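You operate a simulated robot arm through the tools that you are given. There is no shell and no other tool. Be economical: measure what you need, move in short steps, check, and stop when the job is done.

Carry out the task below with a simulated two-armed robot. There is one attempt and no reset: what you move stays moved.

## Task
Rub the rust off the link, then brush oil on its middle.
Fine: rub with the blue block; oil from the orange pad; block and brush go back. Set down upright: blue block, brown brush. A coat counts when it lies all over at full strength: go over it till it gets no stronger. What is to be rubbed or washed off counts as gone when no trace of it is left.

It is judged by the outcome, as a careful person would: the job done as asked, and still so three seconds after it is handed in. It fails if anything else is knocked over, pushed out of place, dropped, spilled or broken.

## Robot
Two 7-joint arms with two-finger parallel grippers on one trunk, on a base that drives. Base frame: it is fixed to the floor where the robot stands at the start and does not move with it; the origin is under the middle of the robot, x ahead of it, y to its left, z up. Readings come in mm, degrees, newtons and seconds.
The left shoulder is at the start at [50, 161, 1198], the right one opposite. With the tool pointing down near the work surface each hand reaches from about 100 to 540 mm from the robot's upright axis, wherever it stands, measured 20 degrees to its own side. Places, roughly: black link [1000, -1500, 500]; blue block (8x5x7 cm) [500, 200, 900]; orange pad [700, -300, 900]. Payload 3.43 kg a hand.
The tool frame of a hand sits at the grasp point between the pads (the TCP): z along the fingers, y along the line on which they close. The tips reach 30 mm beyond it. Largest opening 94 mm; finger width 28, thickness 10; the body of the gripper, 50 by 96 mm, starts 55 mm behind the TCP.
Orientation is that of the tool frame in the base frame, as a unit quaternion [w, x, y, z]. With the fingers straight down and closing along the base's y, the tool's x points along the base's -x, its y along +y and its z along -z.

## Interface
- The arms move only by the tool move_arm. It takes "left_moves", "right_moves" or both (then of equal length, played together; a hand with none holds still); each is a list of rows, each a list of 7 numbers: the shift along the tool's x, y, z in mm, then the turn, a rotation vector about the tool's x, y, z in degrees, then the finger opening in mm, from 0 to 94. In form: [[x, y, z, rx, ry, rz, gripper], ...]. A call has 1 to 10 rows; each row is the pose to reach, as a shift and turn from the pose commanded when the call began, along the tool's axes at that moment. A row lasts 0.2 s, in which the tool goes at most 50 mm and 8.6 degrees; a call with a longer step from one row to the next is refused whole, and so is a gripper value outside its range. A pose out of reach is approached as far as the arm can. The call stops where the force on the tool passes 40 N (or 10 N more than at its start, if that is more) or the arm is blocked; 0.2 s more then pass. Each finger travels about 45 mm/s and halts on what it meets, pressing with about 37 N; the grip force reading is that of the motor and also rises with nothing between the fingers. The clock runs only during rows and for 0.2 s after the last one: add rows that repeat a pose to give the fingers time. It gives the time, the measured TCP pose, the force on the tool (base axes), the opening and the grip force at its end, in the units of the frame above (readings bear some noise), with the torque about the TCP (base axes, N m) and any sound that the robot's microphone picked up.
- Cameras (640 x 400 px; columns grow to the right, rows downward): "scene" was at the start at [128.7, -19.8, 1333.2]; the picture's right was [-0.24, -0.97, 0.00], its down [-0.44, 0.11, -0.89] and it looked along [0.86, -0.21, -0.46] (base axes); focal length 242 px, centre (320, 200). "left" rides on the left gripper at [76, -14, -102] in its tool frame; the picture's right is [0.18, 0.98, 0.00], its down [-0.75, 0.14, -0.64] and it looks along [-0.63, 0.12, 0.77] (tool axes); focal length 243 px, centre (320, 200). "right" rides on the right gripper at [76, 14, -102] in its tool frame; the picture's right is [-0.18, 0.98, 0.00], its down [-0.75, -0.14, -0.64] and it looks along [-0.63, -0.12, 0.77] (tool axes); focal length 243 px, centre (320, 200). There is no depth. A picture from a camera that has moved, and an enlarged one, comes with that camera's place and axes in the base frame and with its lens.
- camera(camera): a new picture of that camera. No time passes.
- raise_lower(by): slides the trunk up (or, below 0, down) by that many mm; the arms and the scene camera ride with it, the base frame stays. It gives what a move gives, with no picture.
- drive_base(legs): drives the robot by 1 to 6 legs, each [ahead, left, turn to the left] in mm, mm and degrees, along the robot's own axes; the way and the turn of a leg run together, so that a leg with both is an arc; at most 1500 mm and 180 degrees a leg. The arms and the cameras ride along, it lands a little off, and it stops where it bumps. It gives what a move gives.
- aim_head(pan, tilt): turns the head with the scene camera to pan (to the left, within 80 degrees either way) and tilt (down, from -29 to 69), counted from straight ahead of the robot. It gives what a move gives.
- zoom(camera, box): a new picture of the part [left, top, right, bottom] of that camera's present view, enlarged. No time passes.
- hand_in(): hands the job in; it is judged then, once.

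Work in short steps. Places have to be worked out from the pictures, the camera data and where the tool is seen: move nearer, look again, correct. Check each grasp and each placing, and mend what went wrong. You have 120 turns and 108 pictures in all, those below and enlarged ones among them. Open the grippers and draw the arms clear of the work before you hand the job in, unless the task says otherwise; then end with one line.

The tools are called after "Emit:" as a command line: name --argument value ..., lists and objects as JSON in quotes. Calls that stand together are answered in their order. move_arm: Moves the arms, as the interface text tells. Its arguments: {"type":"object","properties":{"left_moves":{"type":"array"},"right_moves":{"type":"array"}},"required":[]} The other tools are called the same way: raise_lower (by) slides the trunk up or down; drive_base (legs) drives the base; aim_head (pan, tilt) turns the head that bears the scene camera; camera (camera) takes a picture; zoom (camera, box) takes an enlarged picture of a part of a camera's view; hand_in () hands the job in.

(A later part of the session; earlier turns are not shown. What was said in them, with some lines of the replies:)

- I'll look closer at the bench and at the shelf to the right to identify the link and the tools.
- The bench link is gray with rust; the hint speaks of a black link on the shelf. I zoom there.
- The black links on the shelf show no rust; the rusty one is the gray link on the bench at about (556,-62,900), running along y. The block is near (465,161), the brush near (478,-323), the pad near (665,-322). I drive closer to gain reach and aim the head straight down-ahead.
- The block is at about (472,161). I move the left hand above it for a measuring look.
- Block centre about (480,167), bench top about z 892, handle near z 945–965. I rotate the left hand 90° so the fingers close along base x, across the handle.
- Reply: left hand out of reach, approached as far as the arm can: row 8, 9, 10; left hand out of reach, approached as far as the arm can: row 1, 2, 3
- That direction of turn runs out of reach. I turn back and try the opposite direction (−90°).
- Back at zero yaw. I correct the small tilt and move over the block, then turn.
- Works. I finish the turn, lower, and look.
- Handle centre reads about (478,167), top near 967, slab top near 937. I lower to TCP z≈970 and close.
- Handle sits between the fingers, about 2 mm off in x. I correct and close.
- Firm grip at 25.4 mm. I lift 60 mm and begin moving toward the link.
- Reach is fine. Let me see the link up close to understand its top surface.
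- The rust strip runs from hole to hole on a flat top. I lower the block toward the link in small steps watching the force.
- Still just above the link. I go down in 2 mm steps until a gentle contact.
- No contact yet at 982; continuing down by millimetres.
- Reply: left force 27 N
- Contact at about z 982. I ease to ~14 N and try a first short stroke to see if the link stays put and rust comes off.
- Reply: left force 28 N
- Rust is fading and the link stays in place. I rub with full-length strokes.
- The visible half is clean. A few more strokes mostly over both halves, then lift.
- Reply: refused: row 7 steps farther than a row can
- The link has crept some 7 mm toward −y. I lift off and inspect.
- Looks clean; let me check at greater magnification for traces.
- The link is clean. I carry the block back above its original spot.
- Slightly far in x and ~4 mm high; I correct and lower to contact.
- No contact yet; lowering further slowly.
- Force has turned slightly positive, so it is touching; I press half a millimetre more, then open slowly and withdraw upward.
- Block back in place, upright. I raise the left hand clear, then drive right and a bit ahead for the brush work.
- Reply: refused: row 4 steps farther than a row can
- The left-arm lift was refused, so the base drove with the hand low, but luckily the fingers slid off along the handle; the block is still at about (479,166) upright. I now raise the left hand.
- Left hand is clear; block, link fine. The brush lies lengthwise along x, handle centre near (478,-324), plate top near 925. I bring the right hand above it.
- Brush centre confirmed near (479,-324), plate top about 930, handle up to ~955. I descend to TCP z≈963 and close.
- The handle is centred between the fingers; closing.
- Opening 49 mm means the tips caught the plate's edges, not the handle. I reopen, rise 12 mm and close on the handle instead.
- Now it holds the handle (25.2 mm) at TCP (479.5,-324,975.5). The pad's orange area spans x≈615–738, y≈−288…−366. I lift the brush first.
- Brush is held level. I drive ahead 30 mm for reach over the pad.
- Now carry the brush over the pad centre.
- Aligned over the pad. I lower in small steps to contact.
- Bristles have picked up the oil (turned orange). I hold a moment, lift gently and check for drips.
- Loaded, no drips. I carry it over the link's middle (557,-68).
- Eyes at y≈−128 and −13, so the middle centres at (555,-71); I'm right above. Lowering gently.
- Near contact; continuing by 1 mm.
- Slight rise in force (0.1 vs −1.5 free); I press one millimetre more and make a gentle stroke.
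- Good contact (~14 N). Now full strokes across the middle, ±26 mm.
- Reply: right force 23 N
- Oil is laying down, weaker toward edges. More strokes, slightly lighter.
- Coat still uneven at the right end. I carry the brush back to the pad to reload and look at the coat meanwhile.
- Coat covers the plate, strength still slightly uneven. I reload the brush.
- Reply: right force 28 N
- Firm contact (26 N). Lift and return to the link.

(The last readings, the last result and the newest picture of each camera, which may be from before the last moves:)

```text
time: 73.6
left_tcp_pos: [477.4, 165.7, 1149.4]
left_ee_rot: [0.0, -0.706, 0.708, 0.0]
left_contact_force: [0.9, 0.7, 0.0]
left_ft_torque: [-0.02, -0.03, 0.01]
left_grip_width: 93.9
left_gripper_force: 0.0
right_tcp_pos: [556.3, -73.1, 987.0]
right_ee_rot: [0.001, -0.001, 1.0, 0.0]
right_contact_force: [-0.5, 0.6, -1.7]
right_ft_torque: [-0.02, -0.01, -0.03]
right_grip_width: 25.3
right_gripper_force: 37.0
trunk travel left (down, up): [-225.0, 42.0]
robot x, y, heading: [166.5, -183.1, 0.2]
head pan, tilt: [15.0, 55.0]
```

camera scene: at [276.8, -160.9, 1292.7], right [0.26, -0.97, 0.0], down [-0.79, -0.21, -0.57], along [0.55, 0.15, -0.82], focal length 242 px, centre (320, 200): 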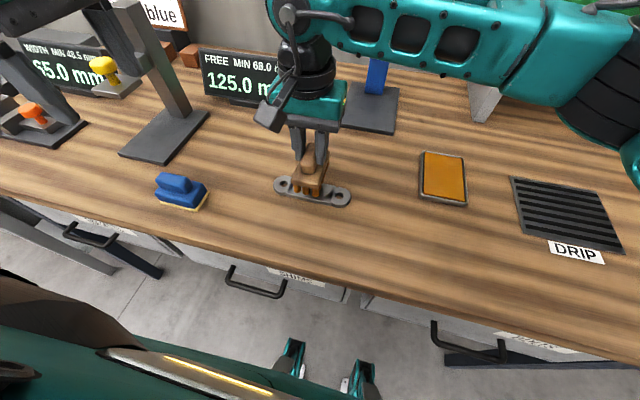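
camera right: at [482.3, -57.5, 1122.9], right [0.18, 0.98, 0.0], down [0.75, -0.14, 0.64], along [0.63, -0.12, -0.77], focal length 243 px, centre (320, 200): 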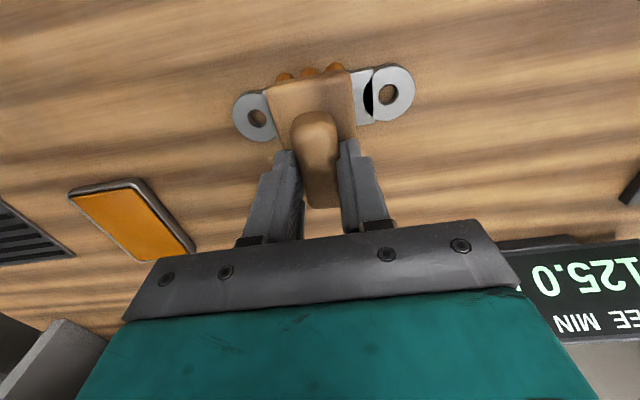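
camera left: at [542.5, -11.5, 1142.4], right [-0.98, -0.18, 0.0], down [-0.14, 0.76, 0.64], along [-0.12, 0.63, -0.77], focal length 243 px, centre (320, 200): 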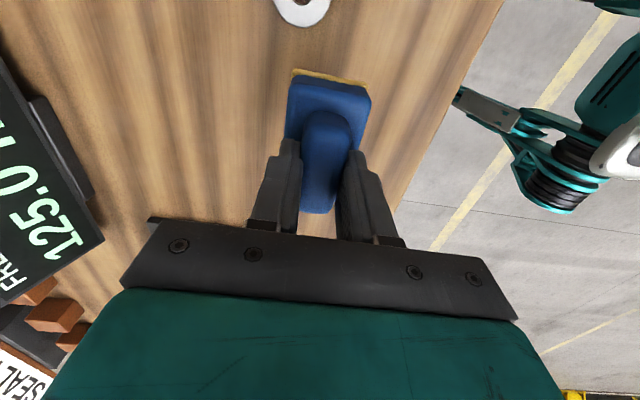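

I lower ~1.8 mm to contact and stroke the full length.

Emit:
move_arm --right_moves '[[0, 0, 1.8, 0, 0, 0, 10], [0, 12, 1.8, 0, 0, 0, 10], [0, 24, 1.8, 0, 0, 0, 10], [0, 30, 1.8, 0, 0, 0, 10], [0, 18, 1.8, 0, 0, 0, 10], [0, 6, 1.8, 0, 0, 0, 10], [0, -6, 1.8, 0, 0, 0, 10], [0, -18, 1.8, 0, 0, 0, 10], [0, -28, 1.8, 0, 0, 0, 10], [0, -16, 1.8, 0, 0, 0, 10]]'

Emit:
move_arm --right_moves '[[0, 12, 0, 0, 0, 0, 10], [0, 24, 0, 0, 0, 0, 10], [0, 36, 0, 0, 0, 0, 10], [0, 46, 0, 0, 0, 0, 10], [0, 34, 0, 0, 0, 0, 10], [0, 22, 0, 0, 0, 0, 10], [0, 10, 0, 0, 0, 0, 10], [0, -2, 0, 0, 0, 0, 10], [0, -12, 0, 0, 0, 0, 10], [0, 0, 0, 0, 0, 0, 10]]'

Emit:
zoom --camera "scene" --box '[250, 150, 370, 220]'

```text
time: 75.8
left_tcp_pos: [477.2, 165.2, 1150.0]
left_ee_rot: [0.0, -0.706, 0.708, -0.001]
left_contact_force: [-1.0, 0.2, -1.2]
left_ft_torque: [0.0, 0.01, 0.01]
left_grip_width: 93.9
left_gripper_force: 0.1
right_tcp_pos: [557.1, -91.4, 986.5]
right_ee_rot: [0.001, 0.0, 1.0, -0.002]
right_contact_force: [0.2, -7.4, 18.4]
right_ft_torque: [-0.2, -0.17, -0.07]
right_grip_width: 25.2
right_gripper_force: 38.1
trunk travel left (down, up): [-225.0, 42.0]
robot x, y, heading: [169.4, -182.4, 0.0]
head pan, tilt: [15.0, 55.0]
```

```text
time: 78.0
left_tcp_pos: [475.7, 165.4, 1148.9]
left_ee_rot: [0.0, -0.706, 0.708, -0.002]
left_contact_force: [1.0, 0.2, 0.5]
left_ft_torque: [0.0, 0.0, -0.01]
left_grip_width: 94.0
left_gripper_force: 0.1
right_tcp_pos: [556.9, -93.4, 986.7]
right_ee_rot: [0.001, 0.0, 1.0, -0.002]
right_contact_force: [0.2, -7.7, 17.8]
right_ft_torque: [-0.21, -0.11, -0.05]
right_grip_width: 25.1
right_gripper_force: 37.4
trunk travel left (down, up): [-225.0, 42.0]
robot x, y, heading: [168.1, -181.3, 0.3]
head pan, tilt: [15.0, 55.0]
```

```text
5.33 times, centred on (310, 185) of scene
camera zoom: at [275.6, -161.8, 1293.1], right [0.26, -0.97, 0.0], down [-0.79, -0.21, -0.57], along [0.55, 0.15, -0.82], focal length 1292 px, centre (373, 280)
```

zoom: 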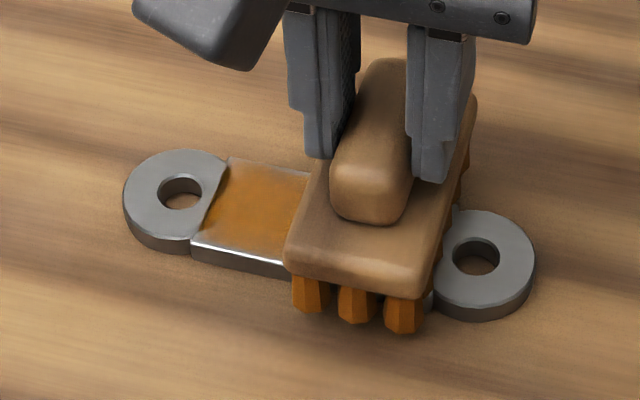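

More strokes, then I lift and compare strength.

Emit:
move_arm --right_moves '[[0, -10, 0, 0, 0, 0, 10], [0, 3, 0, 0, 0, 0, 10], [0, 16, 0, 0, 0, 0, 10], [0, 29, 0, 0, 0, 0, 10], [0, 42, 0, 0, 0, 0, 10], [0, 48, 0, 0, 0, 0, 10], [0, 35, 0, 0, 0, 0, 10], [0, 22, 0, 0, 0, 0, 10], [0, 9, 0, 0, 0, 0, 10], [0, -4, 0, 0, 0, 0, 10]]'

Emit:
move_arm --right_moves '[[0, -8, 0, 0, 0, 0, 10], [0, 5, 0, 0, 0, 0, 10], [0, 18, 0, 0, 0, 0, 10], [0, 31, 0, 0, 0, 0, 10], [0, 44, 0, 0, 0, 0, 10], [0, 30, 0, 0, 0, 0, 10], [0, 20, -5, 0, 0, 0, 10], [0, 10, -40, 0, 0, 0, 10], [-30, -25, -45, 0, 0, 0, 10], [-60, -60, -45, 0, 0, 0, 10]]'

Emit:
zoom --camera "scene" --box '[250, 150, 370, 220]'

```text
time: 80.2
left_tcp_pos: [477.4, 166.0, 1149.2]
left_ee_rot: [-0.001, -0.705, 0.709, -0.001]
left_contact_force: [0.0, 1.0, -0.3]
left_ft_torque: [0.0, -0.03, 0.01]
left_grip_width: 93.8
left_gripper_force: 0.1
right_tcp_pos: [557.4, -93.7, 985.4]
right_ee_rot: [-0.001, 0.0, 1.0, 0.0]
right_contact_force: [-0.3, -0.1, 3.0]
right_ft_torque: [0.04, -0.07, -0.03]
right_grip_width: 25.4
right_gripper_force: 36.8
trunk travel left (down, up): [-225.0, 42.0]
robot x, y, heading: [166.8, -180.6, 0.3]
head pan, tilt: [15.0, 55.0]
```

```text
time: 82.4
left_tcp_pos: [477.4, 165.0, 1149.7]
left_ee_rot: [-0.001, -0.706, 0.708, 0.0]
left_contact_force: [-0.1, 0.3, -1.1]
left_ft_torque: [0.03, 0.0, 0.01]
left_grip_width: 93.9
left_gripper_force: 0.1
right_tcp_pos: [619.2, -155.3, 1031.5]
right_ee_rot: [0.0, -0.001, 1.0, 0.0]
right_contact_force: [-0.2, 0.4, -1.3]
right_ft_torque: [0.0, -0.02, -0.03]
right_grip_width: 25.0
right_gripper_force: 37.1
trunk travel left (down, up): [-225.0, 42.0]
robot x, y, heading: [165.0, -178.4, -0.0]
head pan, tilt: [15.0, 55.0]
```

```text
5.33 times, centred on (310, 185) of scene
camera zoom: at [276.9, -161.4, 1292.7], right [0.26, -0.97, 0.0], down [-0.79, -0.21, -0.57], along [0.55, 0.15, -0.82], focal length 1292 px, centre (373, 280)
```

zoom: 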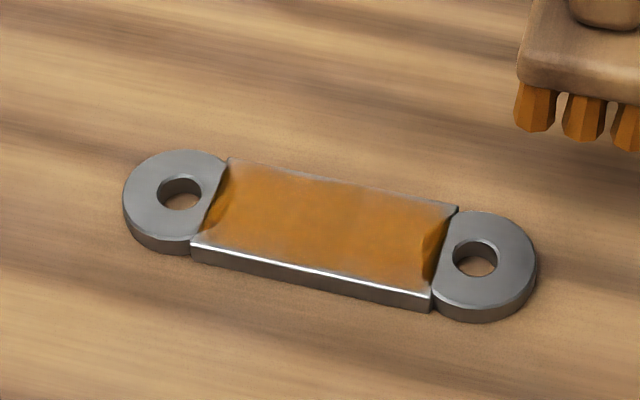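

Much more even. Closer look for weaker spots.

Emit:
zoom --camera "scene" --box '[280, 172, 340, 212]'

```text
10.00 times, centred on (310, 192) of scene
camera zoom: at [276.9, -161.4, 1292.7], right [0.26, -0.97, 0.0], down [-0.79, -0.21, -0.57], along [0.55, 0.15, -0.82], focal length 2423 px, centre (420, 280)
```

zoom: 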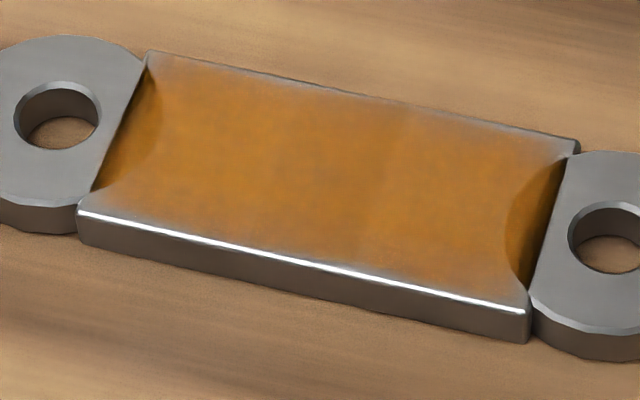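

Looks nearly uniform. To be sure it's at full strength, one more reload and set of strokes, then compare.

Emit:
move_arm --right_moves '[[-15, -42, 0, 0, 0, 0, 10], [-30, -85, 0, 0, 0, 0, 10], [-45, -130, 0, 0, 0, 0, 10], [-52, -171, 0, 0, 0, 0, 10], [-52, -171, 25, 0, 0, 0, 10], [-52, -171, 38, 0, 0, 0, 10], [-52, -171, 41, 0, 0, 0, 10], [-52, -171, 43, 0, 0, 0, 10], [-52, -171, 43, 0, 0, 0, 10]]'

```text
time: 84.4
left_tcp_pos: [477.0, 165.0, 1149.4]
left_ee_rot: [-0.001, -0.705, 0.709, -0.001]
left_contact_force: [-0.5, 0.3, 0.0]
left_ft_torque: [0.0, -0.03, -0.01]
left_grip_width: 93.9
left_gripper_force: 0.0
right_tcp_pos: [669.7, -324.5, 989.6]
right_ee_rot: [0.002, -0.001, 1.0, 0.0]
right_contact_force: [0.1, -2.2, 8.9]
right_ft_torque: [-0.07, 0.14, 0.02]
right_grip_width: 25.3
right_gripper_force: 36.9
trunk travel left (down, up): [-225.0, 42.0]
robot x, y, heading: [166.3, -185.0, 0.3]
head pan, tilt: [15.0, 55.0]
```

Loaded. Back to the link.

Emit:
move_arm --right_moves '[[0, 0, -2, 0, 0, 0, 10], [0, 0, -15, 0, 0, 0, 10], [0, 0, -45, 0, 0, 0, 10], [18, 42, -45, 0, 0, 0, 10], [36, 84, -45, 0, 0, 0, 10], [54, 126, -45, 0, 0, 0, 10], [72, 168, -45, 0, 0, 0, 10], [90, 210, -45, 0, 0, 0, 10], [108, 252, -45, 0, 0, 0, 10], [108, 252, -15, 0, 0, 0, 10]]'

Emit:
move_arm --right_moves '[[0, 0, 10, 0, 0, 0, 10], [0, 0, 15, 0, 0, 0, 10], [0, 0, 17, 0, 0, 0, 10], [0, 0, 18, 0, 0, 0, 10], [0, 0, 18, 0, 0, 0, 10]]'

```text
time: 86.6
left_tcp_pos: [478.0, 165.3, 1148.7]
left_ee_rot: [-0.001, -0.706, 0.709, -0.001]
left_contact_force: [0.1, -0.3, -0.2]
left_ft_torque: [0.01, 0.05, 0.01]
left_grip_width: 93.9
left_gripper_force: 0.1
right_tcp_pos: [562.7, -71.5, 1002.1]
right_ee_rot: [0.0, 0.0, 1.0, 0.001]
right_contact_force: [0.0, 0.6, -0.2]
right_ft_torque: [0.01, 0.01, -0.02]
right_grip_width: 25.3
right_gripper_force: 37.3
trunk travel left (down, up): [-225.0, 42.0]
robot x, y, heading: [168.7, -181.0, -0.3]
head pan, tilt: [15.0, 55.0]
```

```text
time: 87.8
left_tcp_pos: [477.8, 166.0, 1150.3]
left_ee_rot: [0.0, -0.706, 0.708, -0.001]
left_contact_force: [-0.5, 0.0, 0.2]
left_ft_torque: [-0.02, 0.01, 0.0]
left_grip_width: 93.8
left_gripper_force: 0.1
right_tcp_pos: [561.1, -71.6, 984.4]
right_ee_rot: [0.002, 0.0, 1.0, 0.002]
right_contact_force: [2.7, 3.0, 15.5]
right_ft_torque: [-0.05, -0.04, 0.02]
right_grip_width: 25.4
right_gripper_force: 37.0
trunk travel left (down, up): [-225.0, 42.0]
robot x, y, heading: [170.9, -179.3, 0.2]
head pan, tilt: [15.0, 55.0]
```

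Contact 15 N. Full strokes, x shifted a little in each pass.

Emit:
move_arm --right_moves '[[0, 13, 0, 0, 0, 0, 10], [0, 26, 0, 0, 0, 0, 10], [2, 30, 0, 0, 0, 0, 10], [2, 17, 0, 0, 0, 0, 10], [2, 4, 0, 0, 0, 0, 10], [2, -9, 0, 0, 0, 0, 10], [2, -22, 0, 0, 0, 0, 10], [5, -28, 0, 0, 0, 0, 10], [5, -15, 0, 0, 0, 0, 10], [5, -2, 0, 0, 0, 0, 10]]'

Emit:
move_arm --right_moves '[[0, 13, 0, 0, 0, 0, 10], [0, 26, 0, 0, 0, 0, 10], [3, 32, 0, 0, 0, 0, 10], [3, 19, 0, 0, 0, 0, 10], [3, 6, 0, 0, 0, 0, 10], [3, -7, 0, 0, 0, 0, 10], [3, -20, 0, 0, 0, 0, 10], [6, -26, 0, 0, 0, 0, 10], [6, -13, 0, 0, 0, 0, 10], [6, 0, 0, 0, 0, 0, 10]]'

Emit:
move_arm --right_moves '[[0, 13, 0, 0, 0, 0, 10], [0, 26, 0, 0, 0, 0, 10], [0, 32, 0, 0, 0, 0, 10], [0, 19, 0, 0, 0, 0, 10], [0, 10, -5, 0, 0, 0, 10], [0, 0, -40, 0, 0, 0, 10], [-30, -35, -45, 0, 0, 0, 10], [-60, -70, -45, 0, 0, 0, 10], [-60, -100, -45, 0, 0, 0, 10]]'

Emit:
zoom --camera "scene" --box '[280, 172, 340, 212]'

Emit:
zoom --camera "scene" --box '[250, 150, 370, 220]'

```text
time: 90.0
left_tcp_pos: [474.8, 164.5, 1149.9]
left_ee_rot: [0.0, -0.706, 0.709, -0.001]
left_contact_force: [0.0, 0.5, -0.5]
left_ft_torque: [0.0, 0.0, -0.02]
left_grip_width: 93.8
left_gripper_force: 0.1
right_tcp_pos: [555.4, -78.0, 984.7]
right_ee_rot: [0.001, 0.0, 1.0, 0.0]
right_contact_force: [0.7, -9.5, 25.8]
right_ft_torque: [-0.43, -0.01, 0.02]
right_grip_width: 25.3
right_gripper_force: 36.9
trunk travel left (down, up): [-225.0, 42.0]
robot x, y, heading: [169.0, -183.1, -0.2]
head pan, tilt: [15.0, 55.0]
```

```text
time: 92.2
left_tcp_pos: [476.5, 165.5, 1149.6]
left_ee_rot: [0.001, -0.706, 0.708, -0.002]
left_contact_force: [-0.6, -0.2, -1.3]
left_ft_torque: [0.02, 0.02, 0.0]
left_grip_width: 94.2
left_gripper_force: 0.0
right_tcp_pos: [547.9, -77.0, 984.2]
right_ee_rot: [0.0, -0.001, 1.0, 0.0]
right_contact_force: [0.7, -5.7, 17.2]
right_ft_torque: [-0.34, -0.19, -0.05]
right_grip_width: 25.3
right_gripper_force: 37.5
trunk travel left (down, up): [-225.0, 42.0]
robot x, y, heading: [165.3, -182.1, 0.2]
head pan, tilt: [15.0, 55.0]
```

```text
time: 94.2
left_tcp_pos: [477.9, 166.4, 1150.0]
left_ee_rot: [0.0, -0.706, 0.708, -0.001]
left_contact_force: [-0.1, 0.7, -0.1]
left_ft_torque: [0.04, -0.01, 0.03]
left_grip_width: 93.9
left_gripper_force: 0.0
right_tcp_pos: [611.1, -177.0, 1029.3]
right_ee_rot: [-0.001, -0.002, 1.0, -0.001]
right_contact_force: [0.4, -0.4, -1.8]
right_ft_torque: [0.03, -0.01, -0.02]
right_grip_width: 25.4
right_gripper_force: 37.1
trunk travel left (down, up): [-225.0, 42.0]
robot x, y, heading: [166.7, -179.4, 0.3]
head pan, tilt: [15.0, 55.0]
```

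```text
10.00 times, centred on (310, 192) of scene
camera zoom: at [276.7, -161.6, 1292.8], right [0.26, -0.97, 0.0], down [-0.79, -0.21, -0.57], along [0.55, 0.15, -0.82], focal length 2423 px, centre (420, 280)
```

zoom: 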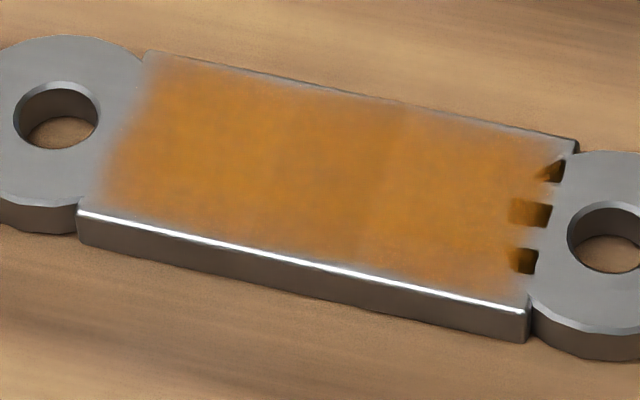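

```text
5.33 times, centred on (310, 185) of scene
camera zoom: at [276.7, -161.6, 1292.8], right [0.26, -0.97, 0.0], down [-0.79, -0.21, -0.57], along [0.55, 0.15, -0.82], focal length 1292 px, centre (373, 280)
```

zoom: 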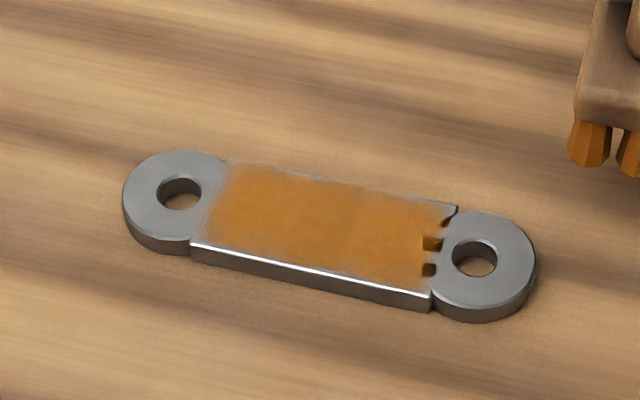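

Strength is unchanged from before, so the coat is saturated. Now the brush goes back above its original spot (479.5,-324).

Emit:
move_arm --right_moves '[[26, -30, 0, 0, 0, 0, 10], [53, -60, 0, 0, 0, 0, 10], [80, -90, 0, 0, 0, 0, 10], [106, -120, 0, 0, 0, 0, 10], [131, -147, 0, 0, 0, 0, 10], [131, -147, 25, 0, 0, 0, 10], [131, -147, 45, 0, 0, 0, 10], [131, -147, 50, 0, 0, 0, 10], [131, -147, 50, 0, 0, 0, 10]]'

Emit:
aim_head --pan -10 --tilt 52

Emit:
camera --camera "scene"

```text
time: 96.2
left_tcp_pos: [478.4, 166.4, 1149.3]
left_ee_rot: [-0.001, -0.706, 0.709, 0.0]
left_contact_force: [1.1, 0.9, 0.7]
left_ft_torque: [0.02, 0.01, 0.01]
left_grip_width: 94.2
left_gripper_force: 0.0
right_tcp_pos: [480.2, -320.1, 979.3]
right_ee_rot: [0.001, -0.002, 1.0, 0.0]
right_contact_force: [-0.5, -0.3, -1.3]
right_ft_torque: [-0.02, -0.01, -0.02]
right_grip_width: 25.3
right_gripper_force: 36.7
trunk travel left (down, up): [-225.0, 42.0]
robot x, y, heading: [165.8, -180.8, -0.2]
head pan, tilt: [15.0, 55.0]
```

```text
time: 97.1
left_tcp_pos: [478.4, 166.3, 1149.6]
left_ee_rot: [-0.001, -0.706, 0.708, -0.001]
left_contact_force: [-0.2, -0.2, 0.1]
left_ft_torque: [0.02, 0.02, 0.0]
left_grip_width: 94.0
left_gripper_force: 0.1
right_tcp_pos: [480.4, -320.9, 978.1]
right_ee_rot: [0.0, -0.001, 1.0, 0.0]
right_contact_force: [-0.1, 0.3, -0.9]
right_ft_torque: [-0.03, 0.02, 0.02]
right_grip_width: 25.4
right_gripper_force: 36.9
trunk travel left (down, up): [-225.0, 42.0]
robot x, y, heading: [170.1, -180.9, 0.1]
head pan, tilt: [-10.0, 52.0]
```

```text
47 pictures are left
camera scene: at [281.1, -192.5, 1296.6], right [-0.17, -0.99, 0.0], down [-0.78, 0.14, -0.62], along [0.61, -0.11, -0.79], focal length 242 px, centre (320, 200)
```

scene: 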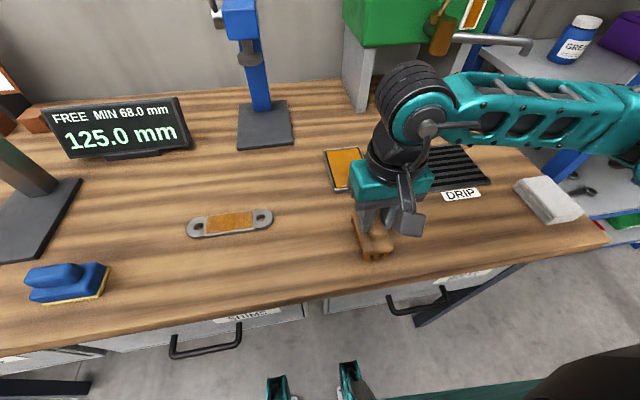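

Near its spot; I shift 3 mm in y and lower to contact.

Emit:
move_arm --right_moves '[[0, -3.5, 0, 0, 0, 0, 10], [0, -3.5, 2, 0, 0, 0, 10], [0, -3.5, 3.5, 0, 0, 0, 10], [0, -3.5, 3.5, 0, 0, 0, 10]]'

Emit:
move_arm --right_moves '[[0, 0, 1, 0, 0, 0, 10], [0, 0, 1, 0, 0, 0, 10]]'

```text
time: 98.1
left_tcp_pos: [477.4, 167.0, 1149.0]
left_ee_rot: [-0.001, -0.707, 0.708, 0.0]
left_contact_force: [-0.1, -0.4, -1.1]
left_ft_torque: [-0.02, 0.01, 0.03]
left_grip_width: 93.8
left_gripper_force: 0.0
right_tcp_pos: [479.6, -324.2, 974.7]
right_ee_rot: [0.0, 0.0, 1.0, 0.0]
right_contact_force: [0.7, -0.2, -1.1]
right_ft_torque: [-0.01, 0.0, 0.01]
right_grip_width: 25.0
right_gripper_force: 37.0
trunk travel left (down, up): [-225.0, 42.0]
robot x, y, heading: [167.6, -183.5, 0.2]
head pan, tilt: [-10.0, 52.0]
```

```text
time: 98.7
left_tcp_pos: [477.1, 167.5, 1149.0]
left_ee_rot: [-0.001, -0.706, 0.708, -0.001]
left_contact_force: [-0.1, -0.3, -0.9]
left_ft_torque: [-0.01, 0.01, 0.0]
left_grip_width: 93.9
left_gripper_force: 0.1
right_tcp_pos: [479.7, -323.7, 973.6]
right_ee_rot: [0.001, -0.001, 1.0, 0.0]
right_contact_force: [-0.5, -0.3, 1.6]
right_ft_torque: [0.03, -0.09, 0.02]
right_grip_width: 25.4
right_gripper_force: 37.1
trunk travel left (down, up): [-225.0, 42.0]
robot x, y, heading: [167.6, -181.9, 0.2]
head pan, tilt: [-10.0, 52.0]
```

Contact begun (force +1.6). I press 0.4 mm more, open slowly, and rise straight up.

Emit:
move_arm --right_moves '[[0, 0, 0.4, 0, 0, 0, 10], [0, 0, 0.4, 0, 0, 0, 28], [0, 0, 0.4, 0, 0, 0, 40], [0, 0, 0.4, 0, 0, 0, 60], [0, 0, 0.4, 0, 0, 0, 75], [0, 0, 0.4, 0, 0, 0, 75], [0, 0, -25, 0, 0, 0, 75], [0, 0, -65, 0, 0, 0, 75], [0, 0, -110, 0, 0, 0, 80], [0, 0, -150, 0, 0, 0, 94]]'

Emit:
camera --camera "scene"

Emit:
camera --camera "right"

```text
time: 100.9
left_tcp_pos: [476.8, 166.0, 1149.2]
left_ee_rot: [-0.001, -0.706, 0.709, -0.001]
left_contact_force: [0.6, -0.2, 0.2]
left_ft_torque: [0.0, -0.04, -0.01]
left_grip_width: 94.1
left_gripper_force: 0.1
right_tcp_pos: [478.3, -326.3, 1126.1]
right_ee_rot: [0.0, -0.001, 1.0, 0.0]
right_contact_force: [-0.3, 0.5, 0.4]
right_ft_torque: [0.01, 0.0, -0.02]
right_grip_width: 94.0
right_gripper_force: 0.0
trunk travel left (down, up): [-225.0, 42.0]
robot x, y, heading: [168.7, -180.0, -0.1]
head pan, tilt: [-10.0, 52.0]
```

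```text
46 pictures are left
camera scene: at [280.8, -192.4, 1296.6], right [-0.17, -0.98, 0.0], down [-0.78, 0.14, -0.62], along [0.61, -0.11, -0.79], focal length 242 px, centre (320, 200)
```

scene: 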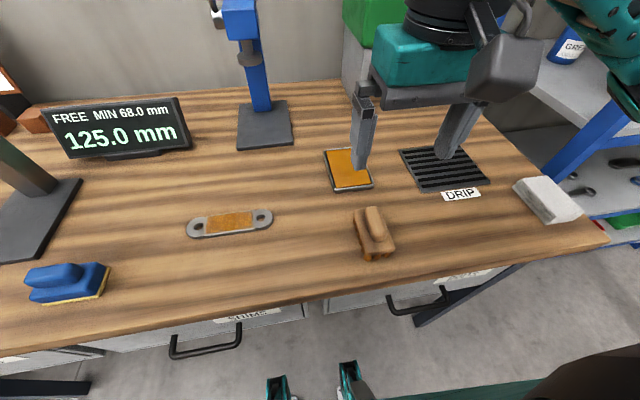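

```text
45 pictures are left
camera right: at [401.4, -312.1, 1228.5], right [0.18, 0.98, 0.0], down [0.75, -0.14, 0.64], along [0.63, -0.12, -0.77], focal length 243 px, centre (320, 200)
```

right: 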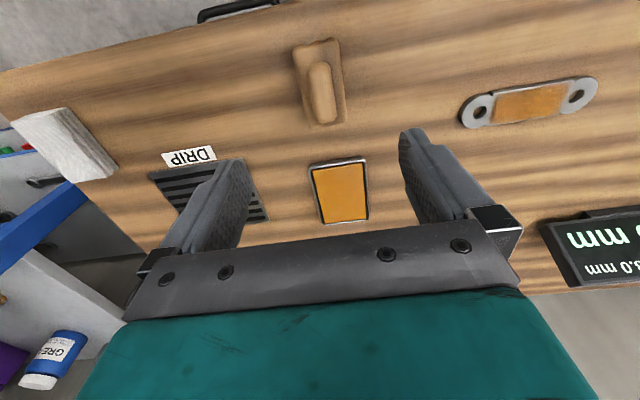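

Brush is upright in its place. A last close look at the coat from this other angle.

Emit:
zoom --camera "right" --box '[450, 65, 610, 140]'

Emit:
zoom --camera "scene" --box '[180, 200, 280, 245]'

Emit:
zoom --camera "scene" --box '[300, 130, 500, 270]'

```text
4.00 times, centred on (530, 102) of right
camera zoom: at [401.4, -312.1, 1228.5], right [0.18, 0.98, 0.0], down [0.75, -0.14, 0.64], along [0.63, -0.12, -0.77], focal length 970 px, centre (-520, 590)
```

zoom: 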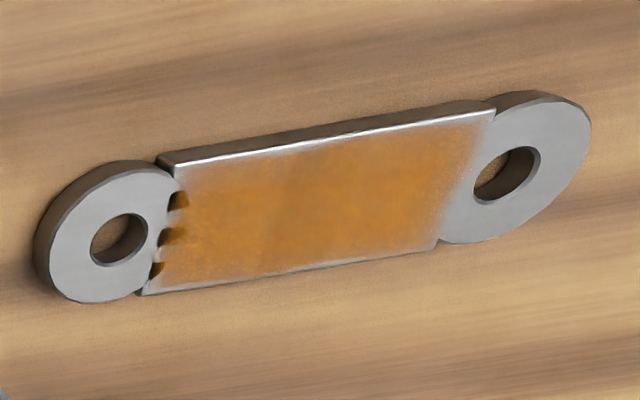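

```text
6.40 times, centred on (230, 222) of scene
camera zoom: at [280.8, -192.4, 1296.6], right [-0.17, -0.98, 0.0], down [-0.78, 0.14, -0.62], along [0.61, -0.11, -0.79], focal length 1551 px, centre (896, 56)
```

zoom: 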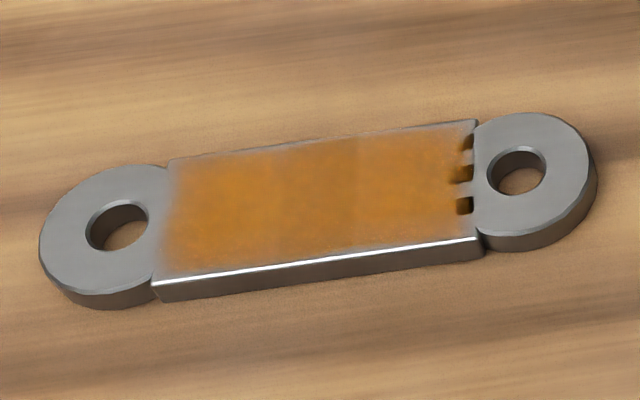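

```text
2.86 times, centred on (400, 200) of scene
camera zoom: at [280.8, -192.4, 1296.6], right [-0.17, -0.98, 0.0], down [-0.78, 0.14, -0.62], along [0.61, -0.11, -0.79], focal length 692 px, centre (91, 200)
```

zoom: 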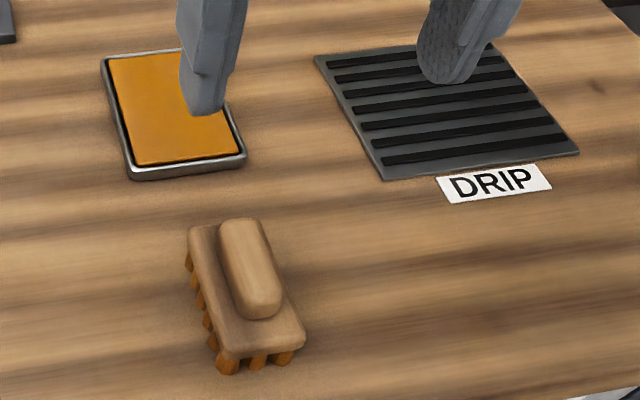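

The coat is even and unchanged by the last pass. Block and brush stand upright in their places, pad and bench are undisturbed, and both hands are open and high above the work. I hand in.

Emit:
hand_in

```text
The job is handed in.
```

I rubbed the rust off the link until none showed and brushed oil over its middle, going over it until the last pass made it no stronger. The blue block and brown brush are back upright in their places. The link crept about 7 mm to the robot's right during the rubbing, and I left it there.
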